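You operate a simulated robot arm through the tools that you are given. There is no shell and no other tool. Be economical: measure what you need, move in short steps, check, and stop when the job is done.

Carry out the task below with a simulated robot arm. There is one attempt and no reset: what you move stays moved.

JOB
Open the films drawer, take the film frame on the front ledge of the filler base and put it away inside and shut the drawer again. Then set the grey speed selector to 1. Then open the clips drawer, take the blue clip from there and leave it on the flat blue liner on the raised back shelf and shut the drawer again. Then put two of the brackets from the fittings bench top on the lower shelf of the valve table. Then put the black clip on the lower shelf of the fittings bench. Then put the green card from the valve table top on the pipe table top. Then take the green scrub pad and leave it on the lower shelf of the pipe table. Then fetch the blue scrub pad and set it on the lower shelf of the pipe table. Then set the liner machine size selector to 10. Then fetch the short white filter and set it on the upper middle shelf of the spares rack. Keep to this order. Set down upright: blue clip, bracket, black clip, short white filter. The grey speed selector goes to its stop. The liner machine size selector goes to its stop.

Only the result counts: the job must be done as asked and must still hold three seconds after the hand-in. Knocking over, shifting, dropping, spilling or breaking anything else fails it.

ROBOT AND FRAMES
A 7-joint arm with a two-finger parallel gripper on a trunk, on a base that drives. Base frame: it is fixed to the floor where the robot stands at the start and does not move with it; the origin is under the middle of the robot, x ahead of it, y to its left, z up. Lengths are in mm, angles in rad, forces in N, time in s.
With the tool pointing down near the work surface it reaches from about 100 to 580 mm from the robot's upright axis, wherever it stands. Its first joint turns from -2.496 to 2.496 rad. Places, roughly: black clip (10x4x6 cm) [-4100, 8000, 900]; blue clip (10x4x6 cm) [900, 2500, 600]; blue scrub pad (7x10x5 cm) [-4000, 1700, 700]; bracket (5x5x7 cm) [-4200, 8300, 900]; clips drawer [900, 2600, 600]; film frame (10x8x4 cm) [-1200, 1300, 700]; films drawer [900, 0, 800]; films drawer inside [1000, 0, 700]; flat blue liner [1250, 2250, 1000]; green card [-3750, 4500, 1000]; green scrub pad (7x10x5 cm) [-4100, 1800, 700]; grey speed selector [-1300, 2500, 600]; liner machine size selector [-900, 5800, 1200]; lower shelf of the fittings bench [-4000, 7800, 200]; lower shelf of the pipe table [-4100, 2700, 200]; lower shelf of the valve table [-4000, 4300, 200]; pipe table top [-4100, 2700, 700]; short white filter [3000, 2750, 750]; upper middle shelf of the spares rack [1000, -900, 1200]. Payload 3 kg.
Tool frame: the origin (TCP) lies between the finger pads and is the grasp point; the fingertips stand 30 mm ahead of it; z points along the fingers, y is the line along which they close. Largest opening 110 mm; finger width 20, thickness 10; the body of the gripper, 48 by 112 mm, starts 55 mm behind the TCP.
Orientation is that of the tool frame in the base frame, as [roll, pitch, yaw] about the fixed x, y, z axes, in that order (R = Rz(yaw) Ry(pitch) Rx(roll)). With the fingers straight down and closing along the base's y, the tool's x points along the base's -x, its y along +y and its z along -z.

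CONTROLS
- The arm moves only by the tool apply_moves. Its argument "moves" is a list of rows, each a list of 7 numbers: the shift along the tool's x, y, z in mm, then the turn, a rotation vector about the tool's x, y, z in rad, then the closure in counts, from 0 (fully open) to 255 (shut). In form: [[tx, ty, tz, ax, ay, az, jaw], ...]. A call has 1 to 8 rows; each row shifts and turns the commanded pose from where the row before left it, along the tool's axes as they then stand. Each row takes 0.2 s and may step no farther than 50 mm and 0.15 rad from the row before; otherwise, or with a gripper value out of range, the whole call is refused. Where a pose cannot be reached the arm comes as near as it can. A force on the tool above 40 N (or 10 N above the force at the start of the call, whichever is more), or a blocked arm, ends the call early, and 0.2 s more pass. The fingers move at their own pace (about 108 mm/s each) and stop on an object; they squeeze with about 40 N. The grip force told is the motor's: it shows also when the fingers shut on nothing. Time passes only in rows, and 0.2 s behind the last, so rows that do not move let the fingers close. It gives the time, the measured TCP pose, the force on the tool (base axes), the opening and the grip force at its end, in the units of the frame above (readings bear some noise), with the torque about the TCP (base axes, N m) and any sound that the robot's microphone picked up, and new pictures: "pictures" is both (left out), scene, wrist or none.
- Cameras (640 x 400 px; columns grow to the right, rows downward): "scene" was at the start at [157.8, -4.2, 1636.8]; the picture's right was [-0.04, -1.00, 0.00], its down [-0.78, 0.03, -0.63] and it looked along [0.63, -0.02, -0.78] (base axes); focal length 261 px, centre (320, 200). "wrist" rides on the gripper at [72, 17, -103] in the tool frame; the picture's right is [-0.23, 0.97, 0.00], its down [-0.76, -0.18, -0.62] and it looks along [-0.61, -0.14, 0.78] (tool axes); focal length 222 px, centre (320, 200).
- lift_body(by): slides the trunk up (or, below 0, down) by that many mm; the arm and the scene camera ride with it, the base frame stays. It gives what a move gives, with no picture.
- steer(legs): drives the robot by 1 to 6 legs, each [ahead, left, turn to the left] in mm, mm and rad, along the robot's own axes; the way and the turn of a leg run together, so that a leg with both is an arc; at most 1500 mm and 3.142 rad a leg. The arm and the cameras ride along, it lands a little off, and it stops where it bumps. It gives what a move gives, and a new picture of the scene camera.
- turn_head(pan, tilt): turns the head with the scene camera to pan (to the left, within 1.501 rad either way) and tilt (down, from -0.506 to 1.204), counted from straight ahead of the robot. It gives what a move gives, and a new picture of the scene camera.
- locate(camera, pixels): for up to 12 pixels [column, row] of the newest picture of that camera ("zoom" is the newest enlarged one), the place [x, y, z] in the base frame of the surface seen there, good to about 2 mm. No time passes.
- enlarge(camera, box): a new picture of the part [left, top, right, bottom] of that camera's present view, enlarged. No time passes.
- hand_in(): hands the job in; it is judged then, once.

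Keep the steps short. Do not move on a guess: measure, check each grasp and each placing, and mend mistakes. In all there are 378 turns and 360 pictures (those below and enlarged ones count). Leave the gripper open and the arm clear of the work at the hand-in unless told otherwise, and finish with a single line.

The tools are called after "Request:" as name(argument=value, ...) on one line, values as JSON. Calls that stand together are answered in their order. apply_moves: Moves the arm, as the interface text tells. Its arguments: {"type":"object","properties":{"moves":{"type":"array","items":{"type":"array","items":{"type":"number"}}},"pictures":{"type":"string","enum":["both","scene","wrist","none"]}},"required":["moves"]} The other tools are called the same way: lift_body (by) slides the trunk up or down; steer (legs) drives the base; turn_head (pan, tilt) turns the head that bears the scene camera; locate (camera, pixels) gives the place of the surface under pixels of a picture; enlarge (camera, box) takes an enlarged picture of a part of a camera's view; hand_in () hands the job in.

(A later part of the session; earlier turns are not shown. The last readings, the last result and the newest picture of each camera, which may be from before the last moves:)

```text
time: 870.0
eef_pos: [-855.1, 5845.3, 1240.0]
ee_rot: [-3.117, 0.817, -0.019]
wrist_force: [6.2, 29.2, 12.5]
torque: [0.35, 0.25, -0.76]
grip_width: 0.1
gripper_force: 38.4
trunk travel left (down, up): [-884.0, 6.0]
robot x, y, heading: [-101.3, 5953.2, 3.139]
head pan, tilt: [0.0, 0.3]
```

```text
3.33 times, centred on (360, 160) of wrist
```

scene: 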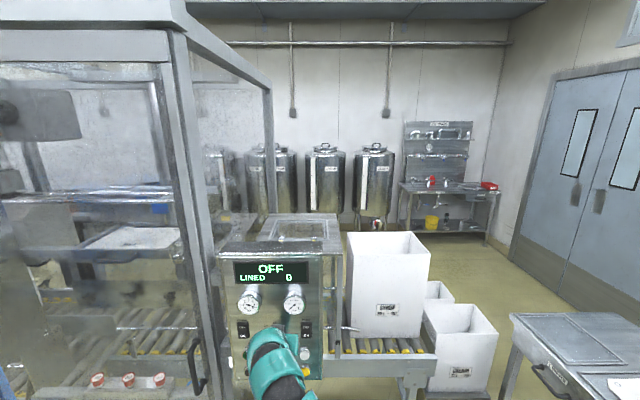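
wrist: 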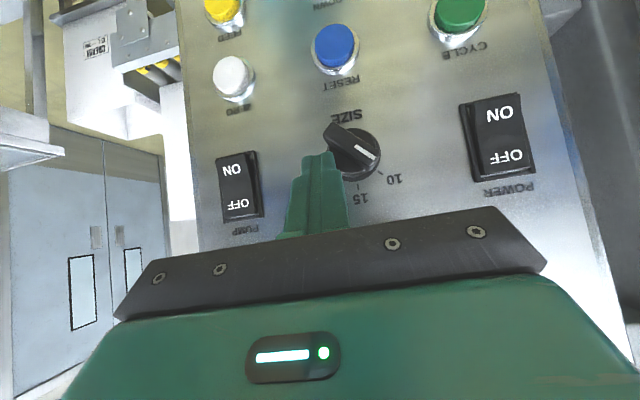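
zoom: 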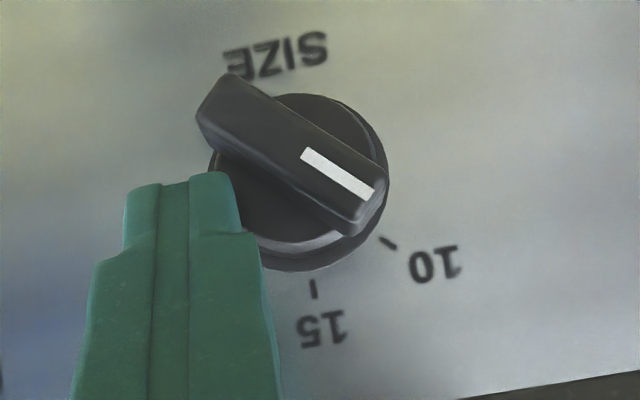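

The pointer now aims at 10. One more gentle push to make sure it is at the stop.

Request:
apply_moves(moves=[[-1.5, 2, -1.4, 0, 0, 0, 255], [-1.5, 1, -1.4, 0, 0, 0, 255]], pictures="wrist")

Request:
enlarge(camera="wrist", box=[270, 90, 450, 210])

```text
time: 870.7
eef_pos: [-853.4, 5845.1, 1241.3]
ee_rot: [-3.1, 0.809, -0.019]
wrist_force: [15.2, 19.6, 4.8]
torque: [0.32, -0.12, -0.44]
grip_width: 0.0
gripper_force: 37.8
trunk travel left (down, up): [-884.0, 6.0]
robot x, y, heading: [-99.8, 5952.6, 3.132]
head pan, tilt: [0.0, 0.3]
stopped in row 2: the force on the tool passed its limit at 44 N (the readings are from after the stop); the commanded pose is now the measured one
```

wrist: 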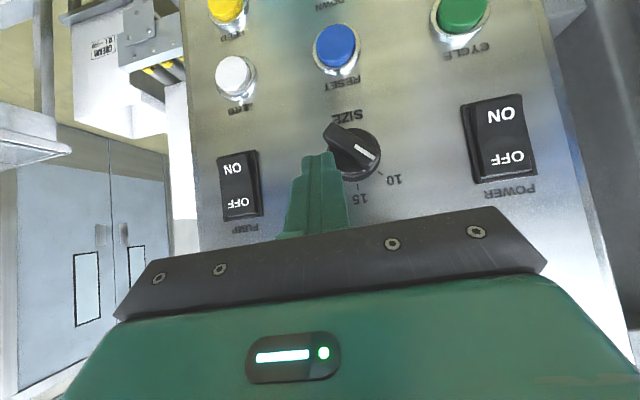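

```text
3.33 times, centred on (360, 150) of wrist
```

zoom: 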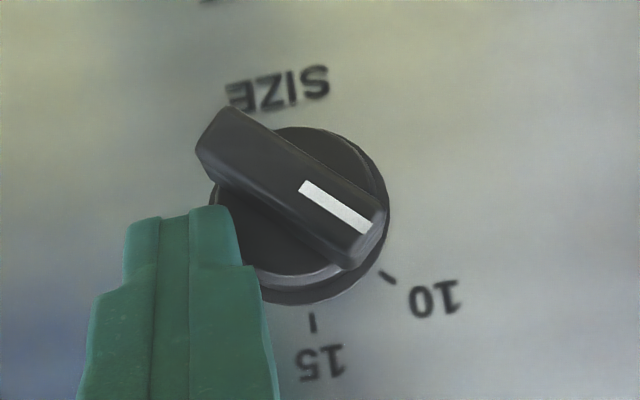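

Pointer is aligned with the 10 tick and won't move further. I back off and verify from the scene camera.

Request:
steer(legs=[[-330, 0, 0]])

Request:
enlarge(camera="scene", box=[250, 250, 340, 310])

```text
time: 872.8
eef_pos: [-537.8, 5842.6, 1239.8]
ee_rot: [-3.104, 0.807, -0.019]
wrist_force: [-0.4, -0.2, 0.8]
torque: [0.0, -0.01, 0.02]
grip_width: 0.0
gripper_force: 37.4
trunk travel left (down, up): [-884.0, 6.0]
robot x, y, heading: [216.9, 5951.6, 3.125]
head pan, tilt: [0.0, 0.3]
```

scene: 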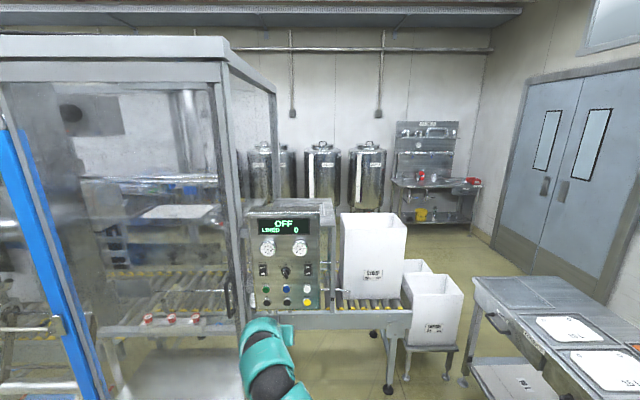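

```text
6.67 times, centred on (295, 280) of scene
```

zoom: 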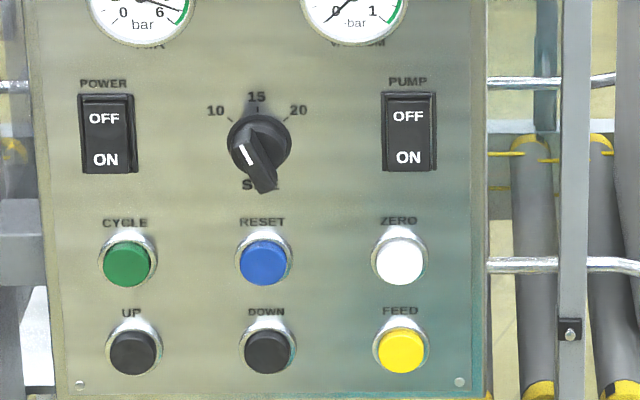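

The bar is ~11° short of the 10 mark. I go back in from above-right and push its pointer end further left.

Request:
apply_moves(moves=[[-9, 0, -8.5, 0, 0, 0, 255]], pictures="none")

Request:
steer(legs=[[308, 0, 0]])

Request:
apply_moves(moves=[[0, 4, 0, 0, 0, 0, 255], [0, 4, 0, 0, 0, 0, 255], [0, 4, 0, 0, 0, 0, 255]], pictures="wrist")

Request:
enlarge(camera="wrist", box=[270, 90, 450, 210])

```text
time: 873.2
eef_pos: [-537.9, 5842.7, 1250.7]
ee_rot: [-3.106, 0.808, -0.021]
wrist_force: [-0.8, 0.3, 0.0]
torque: [0.01, 0.07, 0.01]
grip_width: 0.1
gripper_force: 38.2
trunk travel left (down, up): [-884.0, 6.0]
robot x, y, heading: [219.9, 5952.2, 3.127]
head pan, tilt: [0.0, 0.3]
```

```text
time: 875.3
eef_pos: [-841.1, 5843.1, 1251.0]
ee_rot: [-3.103, 0.806, -0.014]
wrist_force: [-0.3, 0.5, 0.4]
torque: [-0.02, 0.01, 0.03]
grip_width: 0.0
gripper_force: 38.1
trunk travel left (down, up): [-884.0, 6.0]
robot x, y, heading: [-81.4, 5950.7, 3.132]
head pan, tilt: [0.0, 0.3]
```

scene: 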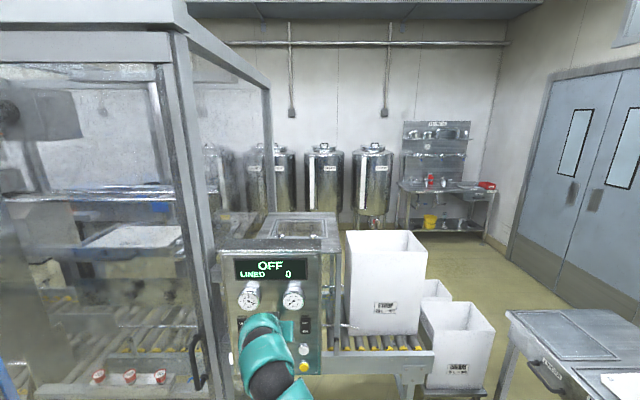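

```text
time: 876.1
eef_pos: [-840.1, 5831.1, 1251.0]
ee_rot: [-3.104, 0.807, -0.014]
wrist_force: [1.7, -1.1, 1.4]
torque: [-0.01, 0.01, 0.01]
grip_width: 0.0
gripper_force: 37.5
trunk travel left (down, up): [-884.0, 6.0]
robot x, y, heading: [-85.1, 5953.8, 3.132]
head pan, tilt: [0.0, 0.3]
```

wrist: 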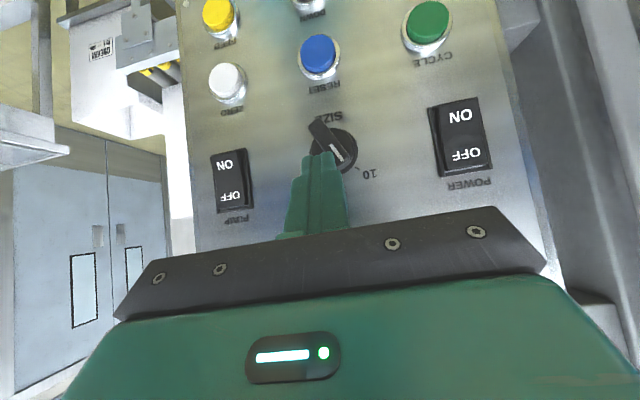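

```text
3.33 times, centred on (360, 150) of wrist
```

zoom: 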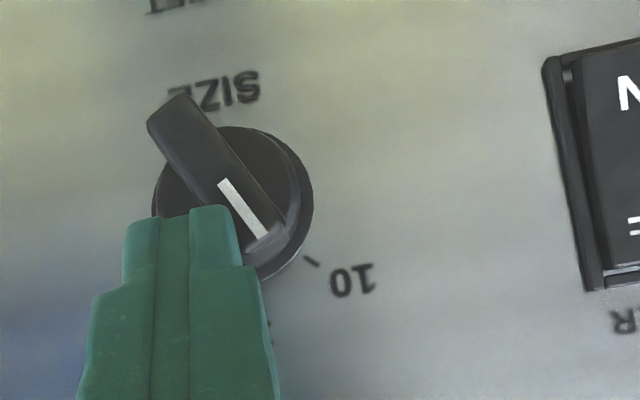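

The bar slipped back when I withdrew. I move in 8 mm closer and push left/down again, then withdraw upward to avoid dragging it.

Request:
steer(legs=[[8, 0, 0]])

Request:
apply_moves(moves=[[0, 3, 0, 0, 0, 0, 255], [0, 3, 0, 0, 0, 0, 255], [1.5, 3, 1.4, 0, 0, 0, 255], [1.5, 3, 1.4, 0, 0, 0, 255]], pictures="wrist")

Request:
enlarge(camera="wrist", box=[270, 90, 450, 210])

```text
time: 876.8
eef_pos: [-847.6, 5831.3, 1250.4]
ee_rot: [-3.106, 0.807, -0.015]
wrist_force: [5.9, 1.8, 2.6]
torque: [0.0, -0.12, 0.01]
grip_width: 0.2
gripper_force: 37.7
trunk travel left (down, up): [-884.0, 6.0]
robot x, y, heading: [-93.0, 5951.2, 3.134]
head pan, tilt: [0.0, 0.3]
```

scene: 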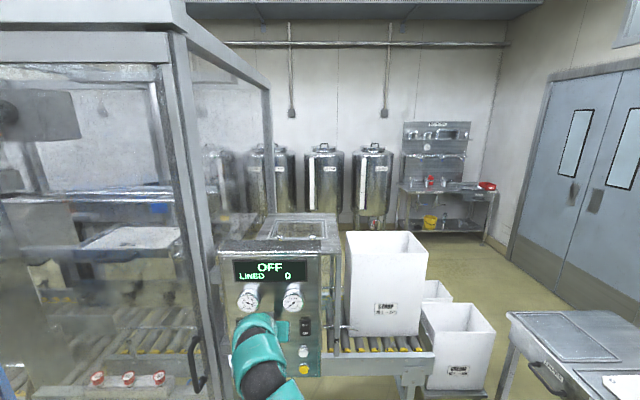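

```text
time: 877.8
eef_pos: [-844.3, 5829.8, 1249.2]
ee_rot: [-3.107, 0.812, -0.019]
wrist_force: [-1.9, 12.9, 18.2]
torque: [0.15, 0.38, -0.25]
grip_width: 0.1
gripper_force: 37.9
out of reach, approached as far as the arm can: row 2, 4
trunk travel left (down, up): [-884.0, 6.0]
robot x, y, heading: [-95.5, 5951.8, 3.128]
head pan, tilt: [0.0, 0.3]
```

wrist: 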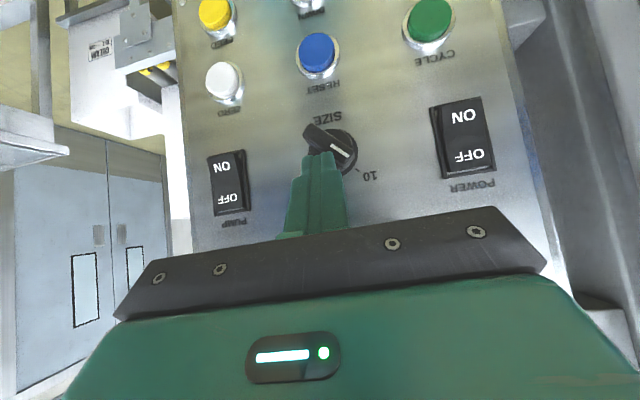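

```text
3.33 times, centred on (360, 150) of wrist
```

zoom: 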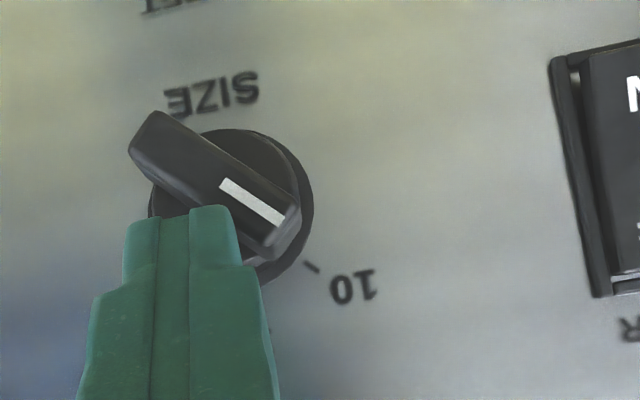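

At the 10 mark under pressure. Now release by moving straight away from the bar (right and up), then back off.

Request:
apply_moves(moves=[[-2, -3, -2, 0, 0, 0, 255], [-5, -6, -5, 0, 0, 0, 255], [0, -8, 0, 0, 0, 0, 255]], pictures="wrist")

Request:
enlarge(camera="wrist", box=[270, 90, 450, 210])

```text
time: 878.6
eef_pos: [-844.0, 5842.3, 1256.0]
ee_rot: [-3.106, 0.807, -0.014]
wrist_force: [0.0, 0.0, -0.7]
torque: [-0.01, 0.02, 0.02]
grip_width: 0.0
gripper_force: 37.5
trunk travel left (down, up): [-884.0, 6.0]
robot x, y, heading: [-93.0, 5954.1, 3.128]
head pan, tilt: [0.0, 0.3]
```

wrist: 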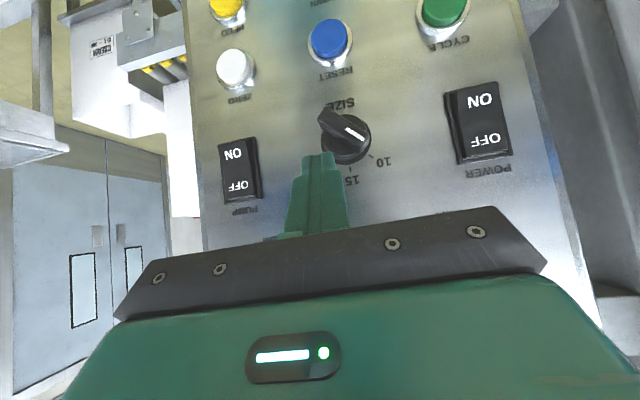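

```text
3.33 times, centred on (360, 150) of wrist
```

zoom: 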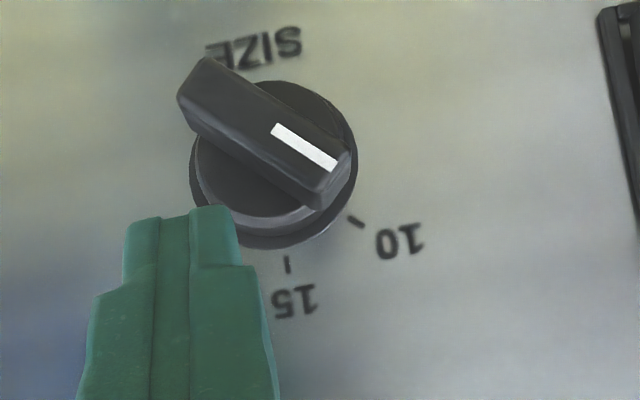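

It stays at 10. Back off and double-check.

Request:
steer(legs=[[-330, 0, 0]])

Request:
enlarge(camera="scene", box=[265, 255, 325, 295])

```text
time: 880.8
eef_pos: [-509.3, 5845.1, 1258.5]
ee_rot: [-3.105, 0.809, -0.023]
wrist_force: [0.0, 0.0, 0.0]
torque: [-0.02, 0.0, 0.01]
grip_width: 0.0
gripper_force: 38.0
trunk travel left (down, up): [-884.0, 6.0]
robot x, y, heading: [242.0, 5946.3, 3.127]
head pan, tilt: [0.0, 0.3]
```

scene: 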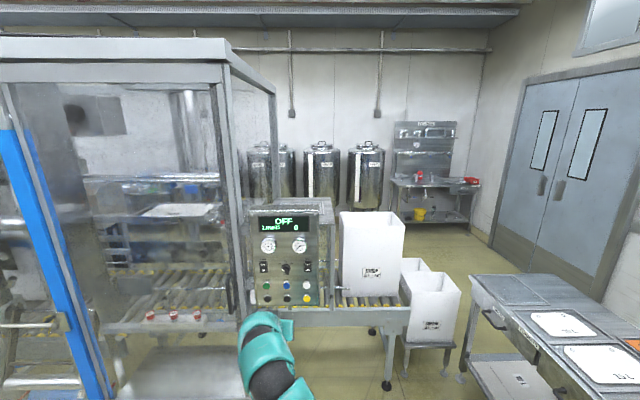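

```text
10.00 times, centred on (295, 275) of scene
```

zoom: 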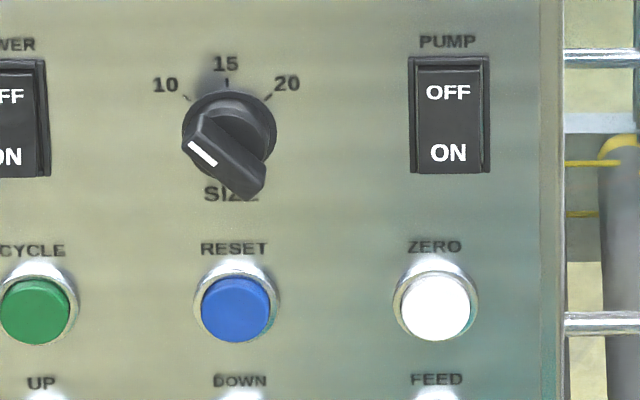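

The size selector is at 10. Last: the short white filter. I turn east and look for the way behind the benches.

Request:
steer(legs=[[0, 0, 3.14], [150, -350, 0]])

Request:
turn_head(pan=-0.6, tilt=0.3)

Request:
locate(camera="scene", pixels=[[100, 300], [200, 300], [300, 300], [400, 300], [500, 300], [100, 220], [200, 220], [300, 220], [400, 220], [500, 220], [300, 350], [450, 350]])

```text
time: 890.8
eef_pos: [1163.6, 5798.4, 1258.2]
ee_rot: [-3.107, 0.807, -3.062]
wrist_force: [0.0, 0.8, 0.9]
torque: [-0.01, -0.01, 0.01]
grip_width: 0.1
gripper_force: 37.1
trunk travel left (down, up): [-884.0, 6.0]
robot x, y, heading: [426.2, 5617.1, 0.089]
head pan, tilt: [0.0, 0.3]
```

scene: 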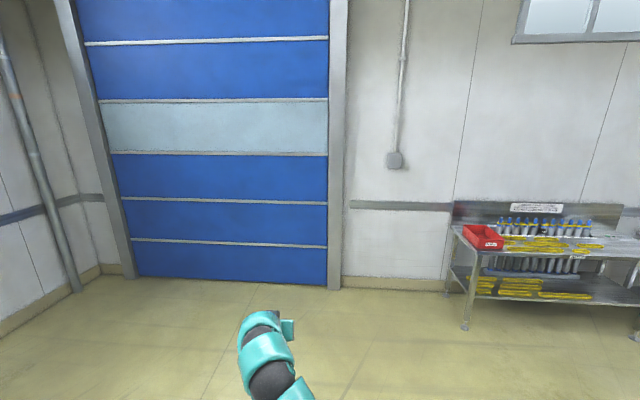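

```text
time: 891.8
eef_pos: [1163.6, 5797.7, 1258.5]
ee_rot: [-3.107, 0.807, -3.058]
wrist_force: [-0.6, 0.7, 0.3]
torque: [-0.03, -0.03, 0.02]
grip_width: 0.0
gripper_force: 37.7
trunk travel left (down, up): [-884.0, 6.0]
robot x, y, heading: [429.1, 5618.2, 0.083]
head pan, tilt: [-0.6, 0.3]
```

scene: 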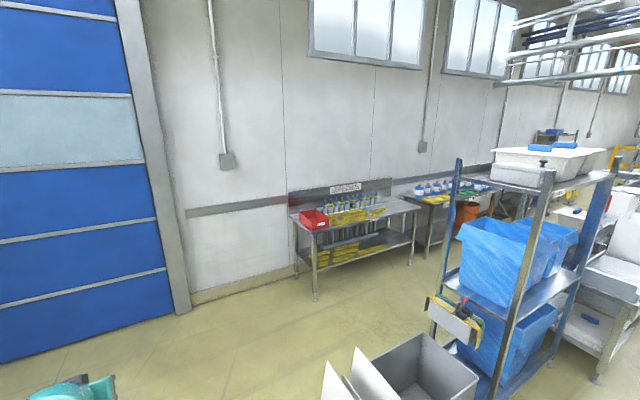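

```text
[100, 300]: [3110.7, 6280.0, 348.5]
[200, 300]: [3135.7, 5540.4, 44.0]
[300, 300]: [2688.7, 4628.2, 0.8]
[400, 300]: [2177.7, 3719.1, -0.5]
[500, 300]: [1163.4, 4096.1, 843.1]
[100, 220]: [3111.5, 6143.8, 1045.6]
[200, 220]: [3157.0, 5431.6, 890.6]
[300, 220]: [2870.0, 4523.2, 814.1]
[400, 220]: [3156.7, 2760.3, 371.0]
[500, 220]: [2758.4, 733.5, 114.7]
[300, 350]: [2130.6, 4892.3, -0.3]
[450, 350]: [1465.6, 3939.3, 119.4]
```

The filter bench stands at x≈2700–3150, y 2700–4500, with a clear corridor. Drive there.

Request:
steer(legs=[[0, 0, -0.085], [1350, -420, 0], [50, -1100, 0], [0, -1150, 0]])

Request:
turn_head(pan=0.0, tilt=0.5)

Request:
enlarge(camera="scene", box=[100, 100, 540, 360])

```text
time: 896.8
eef_pos: [2025.1, 5433.0, 1252.8]
ee_rot: [-3.1, 0.803, 3.013]
wrist_force: [1.9, 0.7, -1.1]
torque: [-0.04, 0.04, -0.08]
grip_width: 0.0
gripper_force: 37.7
trunk travel left (down, up): [-884.0, 6.0]
robot x, y, heading: [1258.5, 5411.9, -0.128]
head pan, tilt: [-0.6, 0.3]
stopped in leg 2: the robot was blocked; the commanded pose is now the measured one
```

scene: 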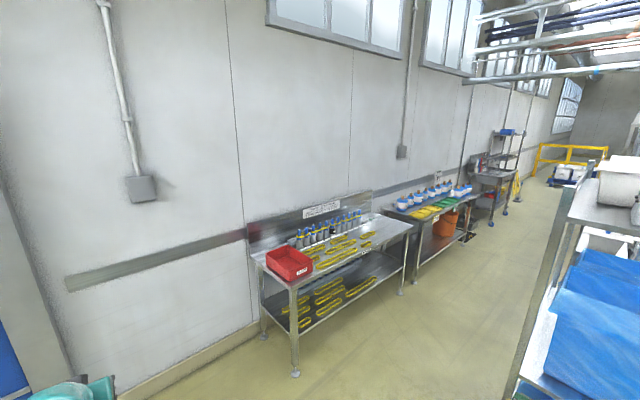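

```text
time: 897.8
eef_pos: [2018.8, 5431.0, 1257.9]
ee_rot: [-3.105, 0.809, 3.007]
wrist_force: [-0.3, -0.4, -0.2]
torque: [-0.01, -0.01, 0.02]
grip_width: 0.0
gripper_force: 37.7
trunk travel left (down, up): [-884.0, 6.0]
robot x, y, heading: [1257.2, 5407.0, -0.128]
head pan, tilt: [0.0, 0.499]
```

scene: 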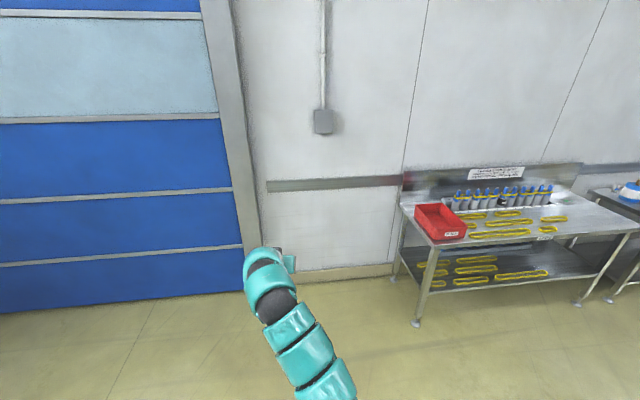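

```text
1.45 times, centred on (320, 230) of scene
```

zoom: 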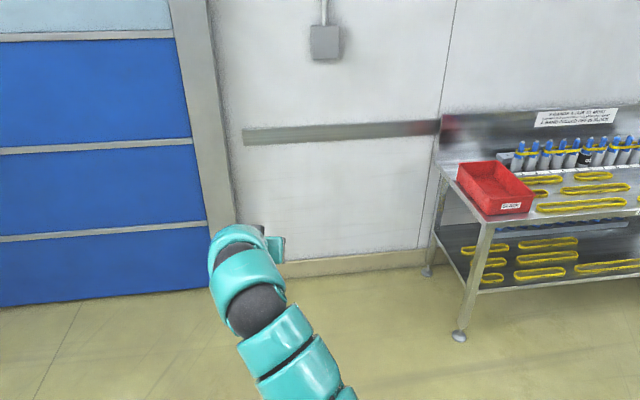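

I bumped something on my right. I look there before moving.

Request:
turn_head(pan=-1.1, tilt=0.8)

Request:
locate(camera="scene", pixels=[[200, 250], [300, 250], [250, 300], [350, 200], [200, 350], [300, 350], [400, 250], [150, 200], [250, 200], [300, 300], [100, 300], [350, 300]])

```text
time: 899.1
eef_pos: [2017.6, 5430.8, 1258.1]
ee_rot: [-3.105, 0.809, 3.008]
wrist_force: [0.5, 0.3, 0.1]
torque: [0.03, -0.01, 0.05]
grip_width: 0.1
gripper_force: 37.7
trunk travel left (down, up): [-884.0, 6.0]
robot x, y, heading: [1259.4, 5410.4, -0.126]
head pan, tilt: [-1.1, 0.799]
```

scene: 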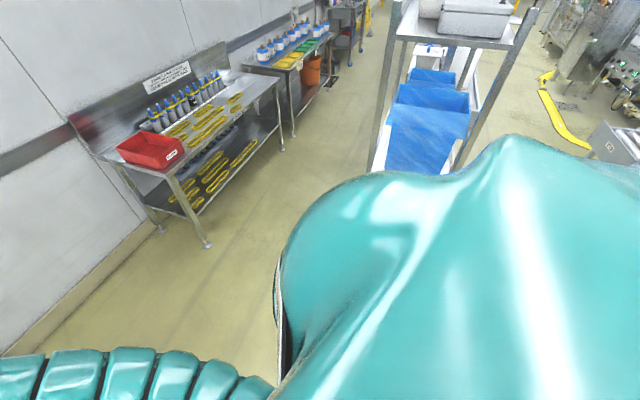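

```text
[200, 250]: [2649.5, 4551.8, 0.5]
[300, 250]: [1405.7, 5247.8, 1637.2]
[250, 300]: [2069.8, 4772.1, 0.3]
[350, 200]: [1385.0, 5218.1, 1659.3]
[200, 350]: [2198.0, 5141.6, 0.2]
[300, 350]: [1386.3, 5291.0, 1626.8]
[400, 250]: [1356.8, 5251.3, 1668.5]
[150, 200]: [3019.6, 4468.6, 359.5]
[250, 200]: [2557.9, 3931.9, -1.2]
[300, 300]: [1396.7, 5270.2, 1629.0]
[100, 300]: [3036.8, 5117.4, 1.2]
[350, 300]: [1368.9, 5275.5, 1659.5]
```

I move away north-east, then look back at the grey bin.

Request:
steer(legs=[[300, 200, 0], [400, 0, 0.13]])

Request:
turn_head(pan=-1.5, tilt=0.5)

```text
time: 903.5
eef_pos: [2726.5, 5662.6, 1258.6]
ee_rot: [-3.106, 0.807, 3.133]
wrist_force: [0.4, -0.9, 0.4]
torque: [0.02, 0.03, 0.03]
grip_width: 0.0
gripper_force: 37.7
trunk travel left (down, up): [-884.0, 6.0]
robot x, y, heading: [1976.7, 5550.2, -0.003]
head pan, tilt: [-1.1, 0.799]
```

scene: 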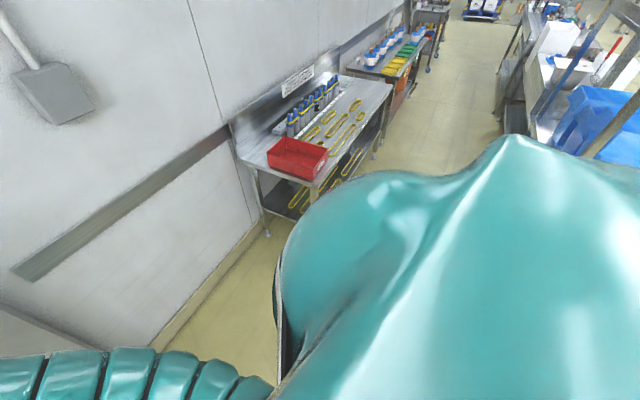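

```text
time: 904.4
eef_pos: [2726.6, 5661.9, 1257.6]
ee_rot: [-3.105, 0.809, 3.133]
wrist_force: [-0.7, 0.7, -0.6]
torque: [0.01, -0.02, 0.0]
grip_width: 0.1
gripper_force: 37.7
trunk travel left (down, up): [-884.0, 6.0]
robot x, y, heading: [1975.1, 5550.2, -0.002]
head pan, tilt: [-1.499, 0.499]
```

scene: 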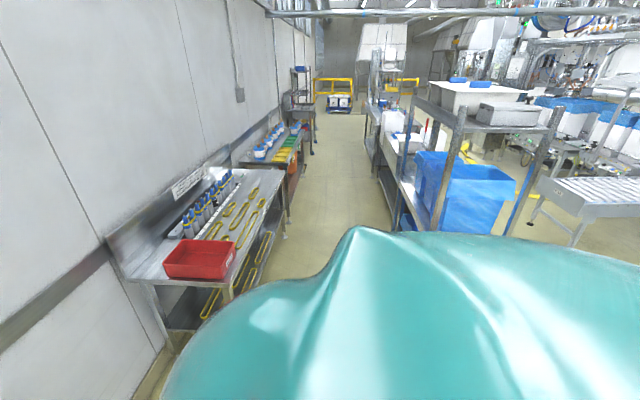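

I turn to face south so I can see the corridor and the bin.

Request:
steer(legs=[[0, 0, -1.57]])

Request:
turn_head(pan=-0.8, tilt=0.6)

Request:
locate(camera="scene", pixels=[[200, 250], [250, 250], [300, 250], [350, 250], [400, 250], [300, 200], [350, 200], [400, 200], [300, 300], [250, 200], [450, 250], [350, 300]])

```text
time: 908.7
eef_pos: [2083.5, 4796.3, 1258.4]
ee_rot: [-3.107, 0.808, 1.557]
wrist_force: [-0.4, 0.0, -0.4]
torque: [0.02, 0.0, -0.02]
grip_width: 0.0
gripper_force: 37.7
trunk travel left (down, up): [-884.0, 6.0]
robot x, y, heading: [1974.0, 5549.7, -1.581]
head pan, tilt: [-1.499, 0.499]
```

scene: 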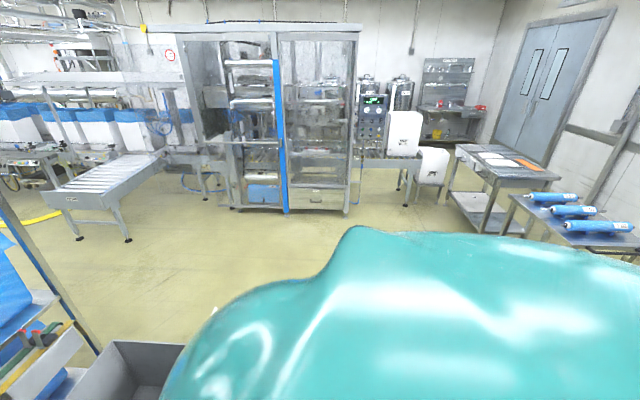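

```text
time: 909.7
eef_pos: [2084.6, 4795.9, 1258.5]
ee_rot: [-3.105, 0.809, 1.555]
wrist_force: [0.9, 0.3, 0.0]
torque: [0.02, 0.0, 0.03]
grip_width: 0.0
gripper_force: 37.7
trunk travel left (down, up): [-884.0, 6.0]
robot x, y, heading: [1974.1, 5547.1, -1.58]
head pan, tilt: [-0.799, 0.6]
```

scene: 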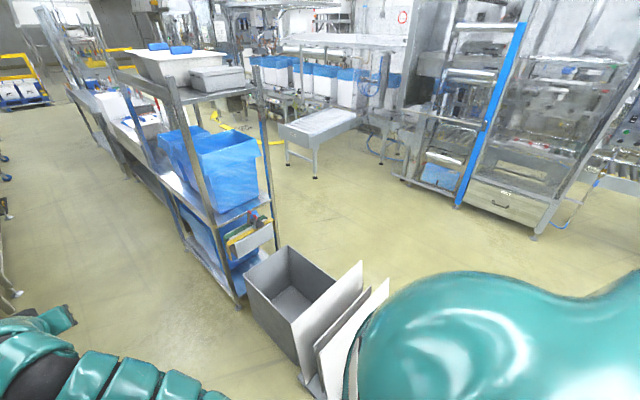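

```text
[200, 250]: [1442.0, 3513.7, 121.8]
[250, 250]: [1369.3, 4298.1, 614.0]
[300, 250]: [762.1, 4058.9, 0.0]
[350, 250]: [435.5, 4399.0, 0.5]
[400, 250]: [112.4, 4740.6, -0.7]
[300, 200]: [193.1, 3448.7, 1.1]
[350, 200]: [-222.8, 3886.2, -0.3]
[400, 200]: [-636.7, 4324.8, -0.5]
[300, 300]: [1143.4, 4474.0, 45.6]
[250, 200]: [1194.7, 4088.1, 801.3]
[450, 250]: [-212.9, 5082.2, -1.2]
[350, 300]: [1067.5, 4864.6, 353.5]
```

Request:
locate(camera="scene", pixels=[[360, 264], [387, 280], [292, 330], [315, 350], [288, 248], [333, 275], [248, 285], [295, 340], [386, 290], [358, 275]])

Request:
enlarge(camera="scene", box=[220, 210, 420, 400])

```text
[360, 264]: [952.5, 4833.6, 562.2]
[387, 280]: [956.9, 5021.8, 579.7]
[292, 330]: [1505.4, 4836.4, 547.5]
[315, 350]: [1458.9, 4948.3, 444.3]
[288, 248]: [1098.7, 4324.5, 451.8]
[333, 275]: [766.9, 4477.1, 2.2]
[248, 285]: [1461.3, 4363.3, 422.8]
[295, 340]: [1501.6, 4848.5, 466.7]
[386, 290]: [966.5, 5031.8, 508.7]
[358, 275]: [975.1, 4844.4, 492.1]
```

```text
2.11 times, centred on (320, 305) of scene
```

zoom: 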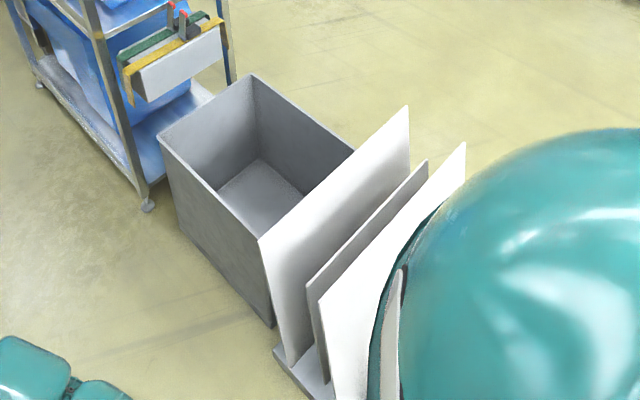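

The obstacle was the panel stand; it stopped me rather than moving noticeably. I drive south down the corridor to y≈2900 and turn east.

Request:
steer(legs=[[1400, -60, 0], [1250, 0, 0], [0, 0, 1.58]])

Request:
turn_head(pan=0.1, tilt=0.6)

Request:
enlarge(camera="scene", box=[120, 80, 520, 320])

```text
time: 926.3
eef_pos: [2706.5, 3028.5, 1258.2]
ee_rot: [-3.105, 0.808, 3.134]
wrist_force: [-0.3, -0.8, -0.5]
torque: [-0.03, -0.05, -0.01]
grip_width: 0.0
gripper_force: 37.2
trunk travel left (down, up): [-884.0, 6.0]
robot x, y, heading: [1956.1, 2911.0, -0.0]
head pan, tilt: [-0.799, 0.6]
```

scene: 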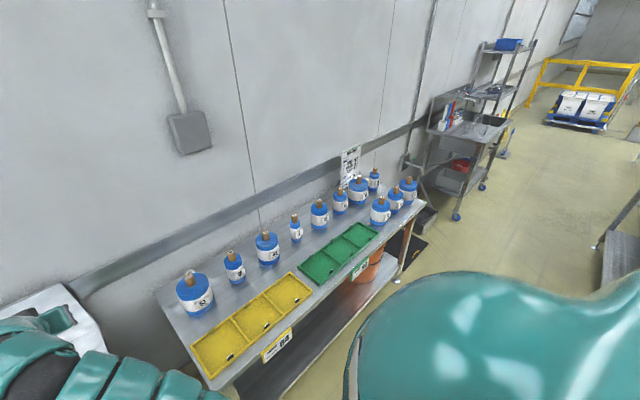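

```text
time: 927.5
eef_pos: [2706.0, 3028.9, 1258.9]
ee_rot: [-3.106, 0.808, 3.134]
wrist_force: [0.2, -0.1, 0.6]
torque: [0.02, 0.02, 0.02]
grip_width: 0.1
gripper_force: 38.0
trunk travel left (down, up): [-884.0, 6.0]
robot x, y, heading: [1955.0, 2913.8, -0.006]
head pan, tilt: [0.099, 0.6]
```

scene: 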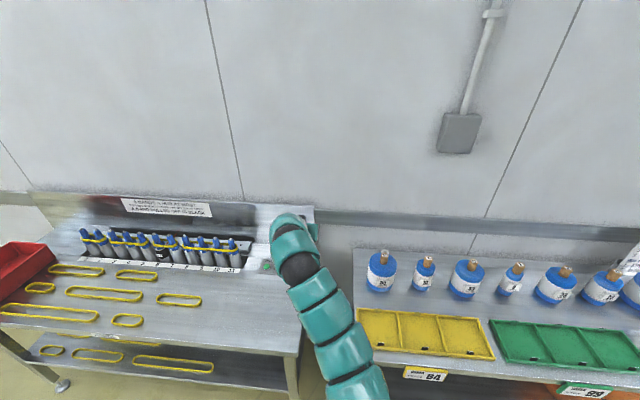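

```text
1.60 times, centred on (320, 200) of scene
```

zoom: 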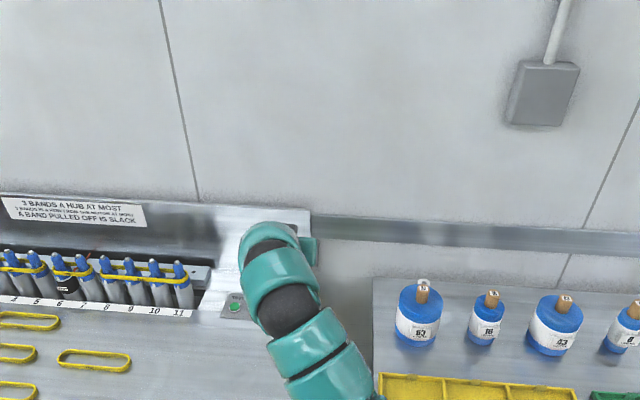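

Request:
locate(camera="scene", pixels=[[381, 272], [382, 255], [423, 272], [466, 278], [513, 280], [380, 290], [30, 215], [410, 330], [555, 285], [270, 265], [600, 290], [425, 290]])

Request:
enlarge(camera="scene", box=[350, 230, 640, 400])

```text
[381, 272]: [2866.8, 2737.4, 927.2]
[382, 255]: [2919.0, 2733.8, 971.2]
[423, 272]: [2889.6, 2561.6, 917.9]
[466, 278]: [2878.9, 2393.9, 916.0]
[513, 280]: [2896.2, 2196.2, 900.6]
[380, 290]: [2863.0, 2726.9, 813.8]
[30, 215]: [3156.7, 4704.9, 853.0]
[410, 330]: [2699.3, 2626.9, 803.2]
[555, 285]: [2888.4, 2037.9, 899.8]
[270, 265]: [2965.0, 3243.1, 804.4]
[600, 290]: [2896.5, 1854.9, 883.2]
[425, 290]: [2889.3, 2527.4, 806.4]
```

```text
2.21 times, centred on (495, 315) of scene
```

zoom: 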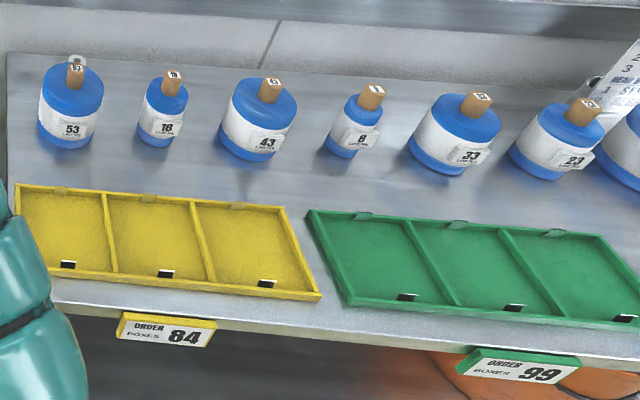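

The bottles don't match the given place; the arm hides the gap between the benches around y 2850. I shift south 450 to see it.

Request:
steer(legs=[[0, -450, 0]])

Request:
turn_head(pan=0.5, tilt=0.7)

Request:
enlarge(camera="scene", box=[160, 60, 480, 300])

```text
time: 930.2
eef_pos: [2703.8, 2576.2, 1258.5]
ee_rot: [-3.107, 0.808, 3.123]
wrist_force: [-0.1, -0.3, -0.3]
torque: [0.03, 0.0, 0.01]
grip_width: 0.0
gripper_force: 37.1
trunk travel left (down, up): [-884.0, 6.0]
robot x, y, heading: [1950.0, 2471.2, -0.016]
head pan, tilt: [0.099, 0.6]
```

scene: 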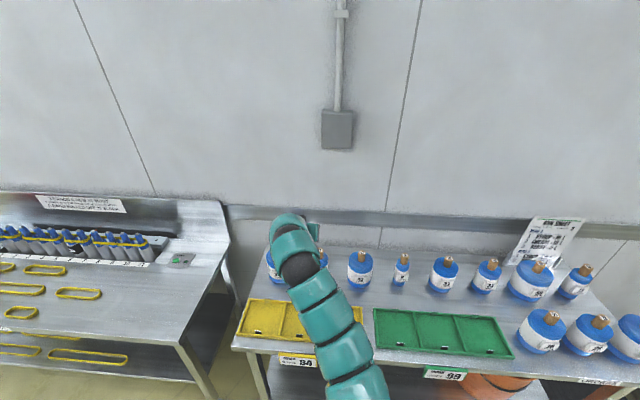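

```text
time: 931.1
eef_pos: [2703.0, 2576.3, 1258.2]
ee_rot: [-3.105, 0.808, 3.125]
wrist_force: [0.5, -0.5, 0.0]
torque: [-0.03, -0.02, -0.03]
grip_width: 0.1
gripper_force: 38.1
trunk travel left (down, up): [-884.0, 6.0]
robot x, y, heading: [1949.6, 2467.6, -0.016]
head pan, tilt: [0.499, 0.7]
```

scene: 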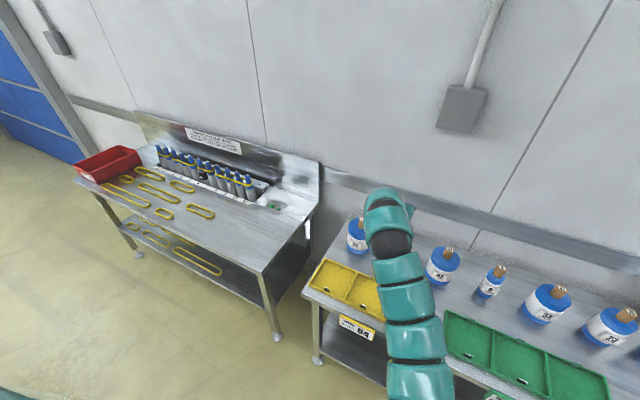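

```text
1.67 times, centred on (320, 180) of scene
```

zoom: 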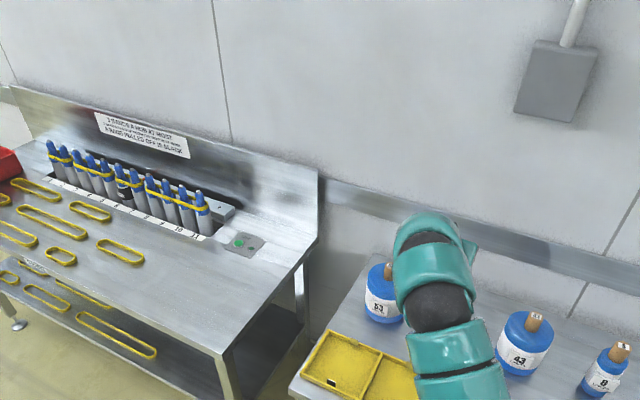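

By the rounding used, the target should be near (2875–3125, 2625–2875). I zoom around item 53.

Request:
enlarge(camera="scene", box=[320, 195, 400, 255])

```text
6.67 times, centred on (360, 225) of scene
```

zoom: 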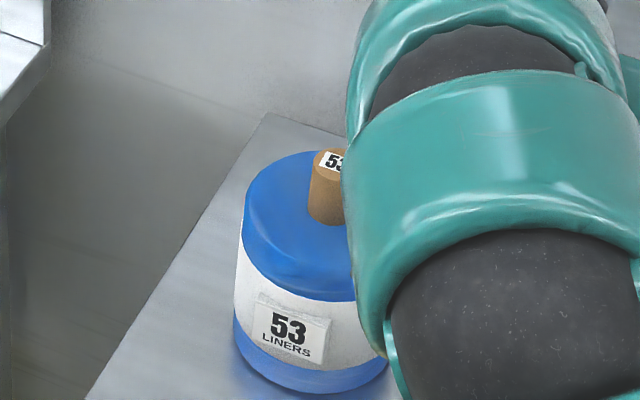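

Those are liner rolls. Something pale peeked out behind roll 53; I move north 500 to look behind it.

Request:
steer(legs=[[0, 560, 0]])

Request:
turn_head(pan=-0.25, tilt=0.6)

Request:
enlarge(camera="scene", box=[200, 160, 360, 280])

```text
time: 934.2
eef_pos: [2709.3, 3132.9, 1257.4]
ee_rot: [-3.104, 0.808, 3.132]
wrist_force: [-0.7, 0.2, 0.3]
torque: [-0.02, -0.01, 0.0]
grip_width: 0.0
gripper_force: 38.0
trunk travel left (down, up): [-884.0, 6.0]
robot x, y, heading: [1960.7, 3020.8, -0.006]
head pan, tilt: [0.499, 0.7]
```

scene: 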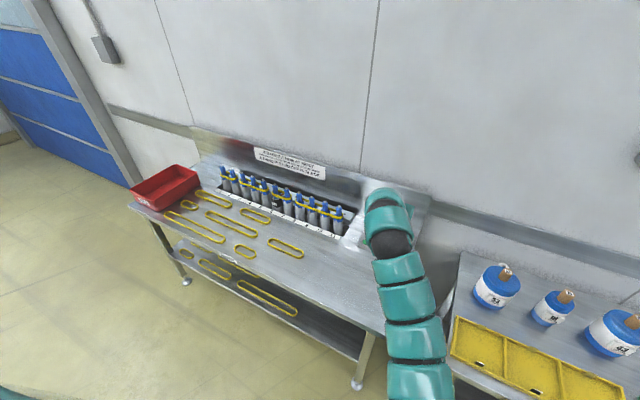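

```text
time: 935.3
eef_pos: [2707.8, 3133.5, 1258.1]
ee_rot: [-3.105, 0.808, 3.132]
wrist_force: [-1.5, 0.1, 1.0]
torque: [-0.03, 0.01, 0.01]
grip_width: 0.0
gripper_force: 37.3
trunk travel left (down, up): [-884.0, 6.0]
robot x, y, heading: [1958.6, 3020.6, -0.008]
head pan, tilt: [-0.25, 0.6]
```

scene: 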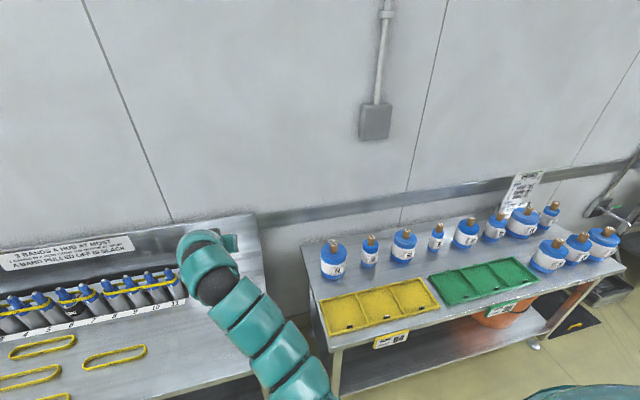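

```text
3.33 times, centred on (280, 220) of scene
```

zoom: 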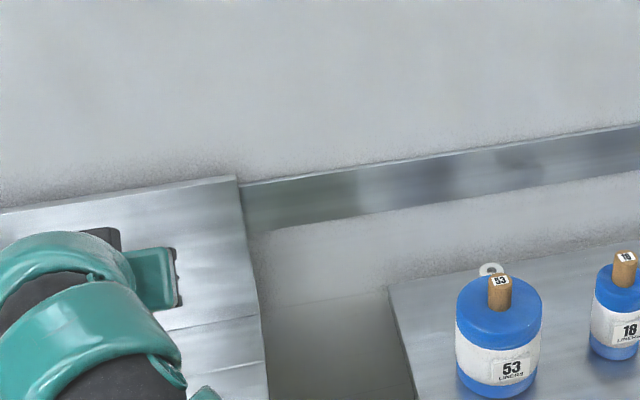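

There it is: a white ring-topped item behind roll 53. I measure it and shift north for a better side view.

Request:
locate(camera="zoom", pixels=[[490, 268], [485, 272], [497, 270], [500, 290], [460, 320], [540, 320]])

Request:
steer(legs=[[150, 500, 0]])

Request:
turn_head(pan=-0.75, tilt=0.5)

Request:
enlarge(camera="scene", box=[200, 150, 400, 300])

```text
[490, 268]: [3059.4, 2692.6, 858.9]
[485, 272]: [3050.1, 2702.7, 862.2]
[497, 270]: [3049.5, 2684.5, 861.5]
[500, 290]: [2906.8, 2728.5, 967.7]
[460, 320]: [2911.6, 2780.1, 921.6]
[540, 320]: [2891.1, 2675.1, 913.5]
```

```text
time: 938.3
eef_pos: [2855.8, 3616.4, 1258.8]
ee_rot: [-3.104, 0.807, 3.141]
wrist_force: [0.0, -0.6, 0.6]
torque: [-0.02, -0.06, 0.0]
grip_width: 0.0
gripper_force: 37.9
trunk travel left (down, up): [-884.0, 6.0]
robot x, y, heading: [2106.8, 3493.5, 0.005]
head pan, tilt: [-0.25, 0.6]
```

scene: 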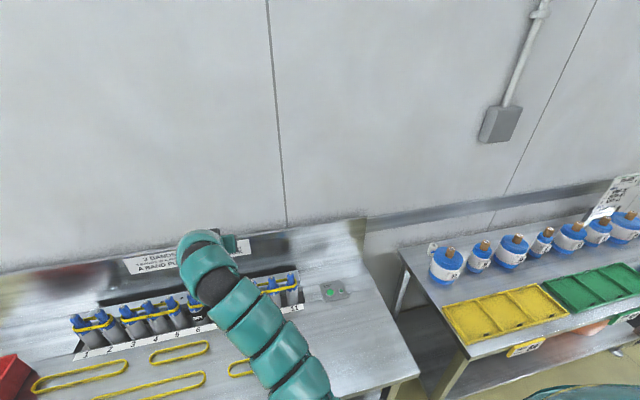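

```text
time: 939.2
eef_pos: [2854.7, 3616.3, 1258.5]
ee_rot: [-3.105, 0.809, 3.139]
wrist_force: [0.1, 0.3, 0.5]
torque: [0.02, 0.01, -0.02]
grip_width: 0.0
gripper_force: 37.3
trunk travel left (down, up): [-884.0, 6.0]
robot x, y, heading: [2105.1, 3496.9, 0.002]
head pan, tilt: [-0.75, 0.499]
```

scene: 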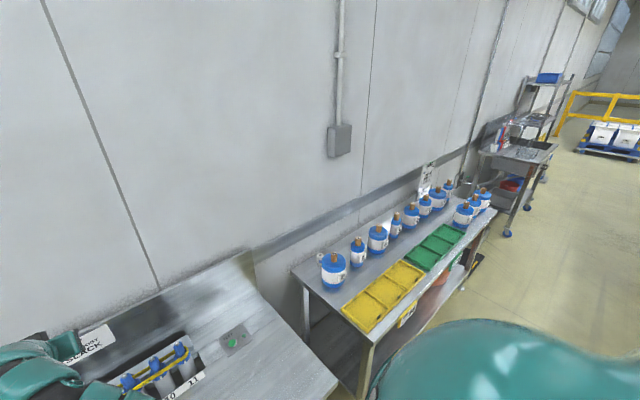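

```text
2.67 times, centred on (300, 225) of scene
```

zoom: 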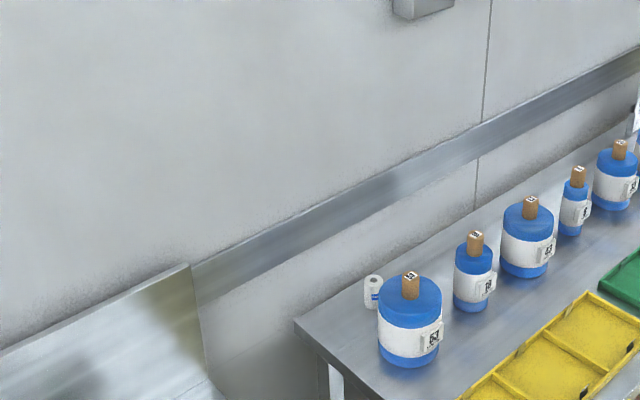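

The short white filter is visible at zoom (373,290). Measure.

Request:
enlarge(camera="scene", box=[305, 240, 355, 295])

Request:
locate(camera="scene", pixels=[[320, 255], [321, 259], [319, 262], [322, 264], [318, 258], [324, 258], [333, 258], [333, 285], [345, 270], [322, 270], [300, 275], [330, 297]])

```text
7.27 times, centred on (330, 268) of scene
```

zoom: 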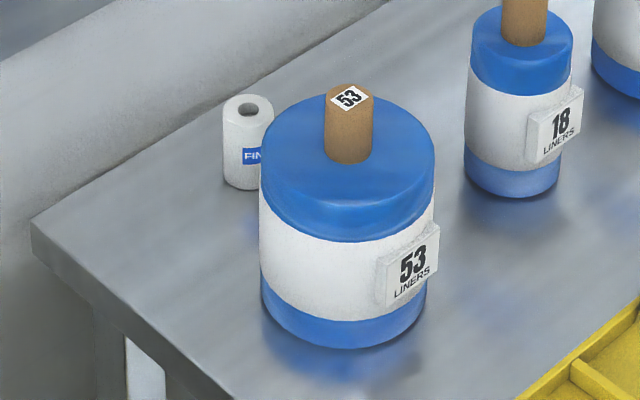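

```text
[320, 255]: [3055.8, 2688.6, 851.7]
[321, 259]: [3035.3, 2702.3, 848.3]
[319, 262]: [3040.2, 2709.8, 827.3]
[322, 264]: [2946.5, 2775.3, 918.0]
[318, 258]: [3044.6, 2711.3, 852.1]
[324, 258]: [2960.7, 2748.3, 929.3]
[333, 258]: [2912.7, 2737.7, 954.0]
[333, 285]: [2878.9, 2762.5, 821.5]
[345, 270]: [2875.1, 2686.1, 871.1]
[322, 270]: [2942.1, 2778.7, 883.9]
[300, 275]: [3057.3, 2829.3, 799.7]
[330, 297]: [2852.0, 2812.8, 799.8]
```

Filter: centre ≈(3053,2697), z 803–862, Ø≈40. I'll use a straight-down hand yawed 90°. Back off first and reconfigure the arm.

Request:
steer(legs=[[-350, 0, 0]])

Request:
apply_moves(moves=[[10, 0, 0, 0, 0.14, 0, 0], [10, 0, 10, 0, 0.14, 0, 0], [10, 0, 20, 0, 0.14, 0, 0], [10, 0, 30, 0, 0.14, 0, 0], [5, 0, 40, 0, 0.14, 0, 60], [0, 0, 40, 0, 0.108, 0, 60], [0, 0, 40, 0, 0, 0.14, 60], [0, 0, 30, 0, 0, 0.14, 60]], pictures="none")

Request:
apply_moves(moves=[[0, 0, 0, 0, 0, 0.15, 60], [0, 0, 0, 0, 0, 0.15, 60], [0, 0, 0, 0, 0, 0.15, 60], [0, 0, 0, 0, 0, 0.15, 60], [0, 0, 0, 0, 0, 0.15, 60], [0, 0, 0, 0, 0, 0.15, 60], [0, 0, 0, 0, 0, 0.15, 60], [0, 0, 0, 0, 0, 0.15, 60]], pictures="none")

```text
time: 941.4
eef_pos: [2528.6, 3613.5, 1257.9]
ee_rot: [-3.105, 0.81, 3.14]
wrist_force: [0.2, -0.1, 0.3]
torque: [-0.02, -0.03, 0.03]
grip_width: 0.1
gripper_force: 37.8
trunk travel left (down, up): [-884.0, 6.0]
robot x, y, heading: [1776.5, 3493.4, 0.007]
head pan, tilt: [-0.75, 0.499]
stopped in leg 1: the robot was blocked; the commanded pose is now the measured one
```

scene: 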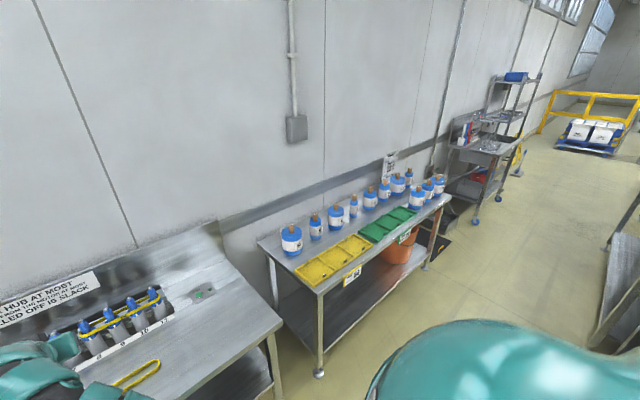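

```text
time: 943.2
eef_pos: [2470.5, 3567.7, 1036.4]
ee_rot: [-3.122, 0.006, 2.83]
wrist_force: [0.6, 0.2, 0.3]
torque: [-0.04, 0.03, 0.0]
grip_width: 84.2
gripper_force: 0.1
out of reach, approached as far as the arm can: row 2, 3, 4, 5, 6, 8
trunk travel left (down, up): [-884.0, 6.0]
robot x, y, heading: [1778.7, 3496.6, 0.004]
head pan, tilt: [-0.75, 0.499]
```

```text
time: 945.0
eef_pos: [2471.3, 3567.3, 1039.8]
ee_rot: [-3.14, 0.024, 1.63]
wrist_force: [-0.2, 0.1, 0.0]
torque: [0.0, -0.01, 0.02]
grip_width: 83.9
gripper_force: 0.1
trunk travel left (down, up): [-884.0, 6.0]
robot x, y, heading: [1777.2, 3493.9, 0.002]
head pan, tilt: [-0.75, 0.499]
```

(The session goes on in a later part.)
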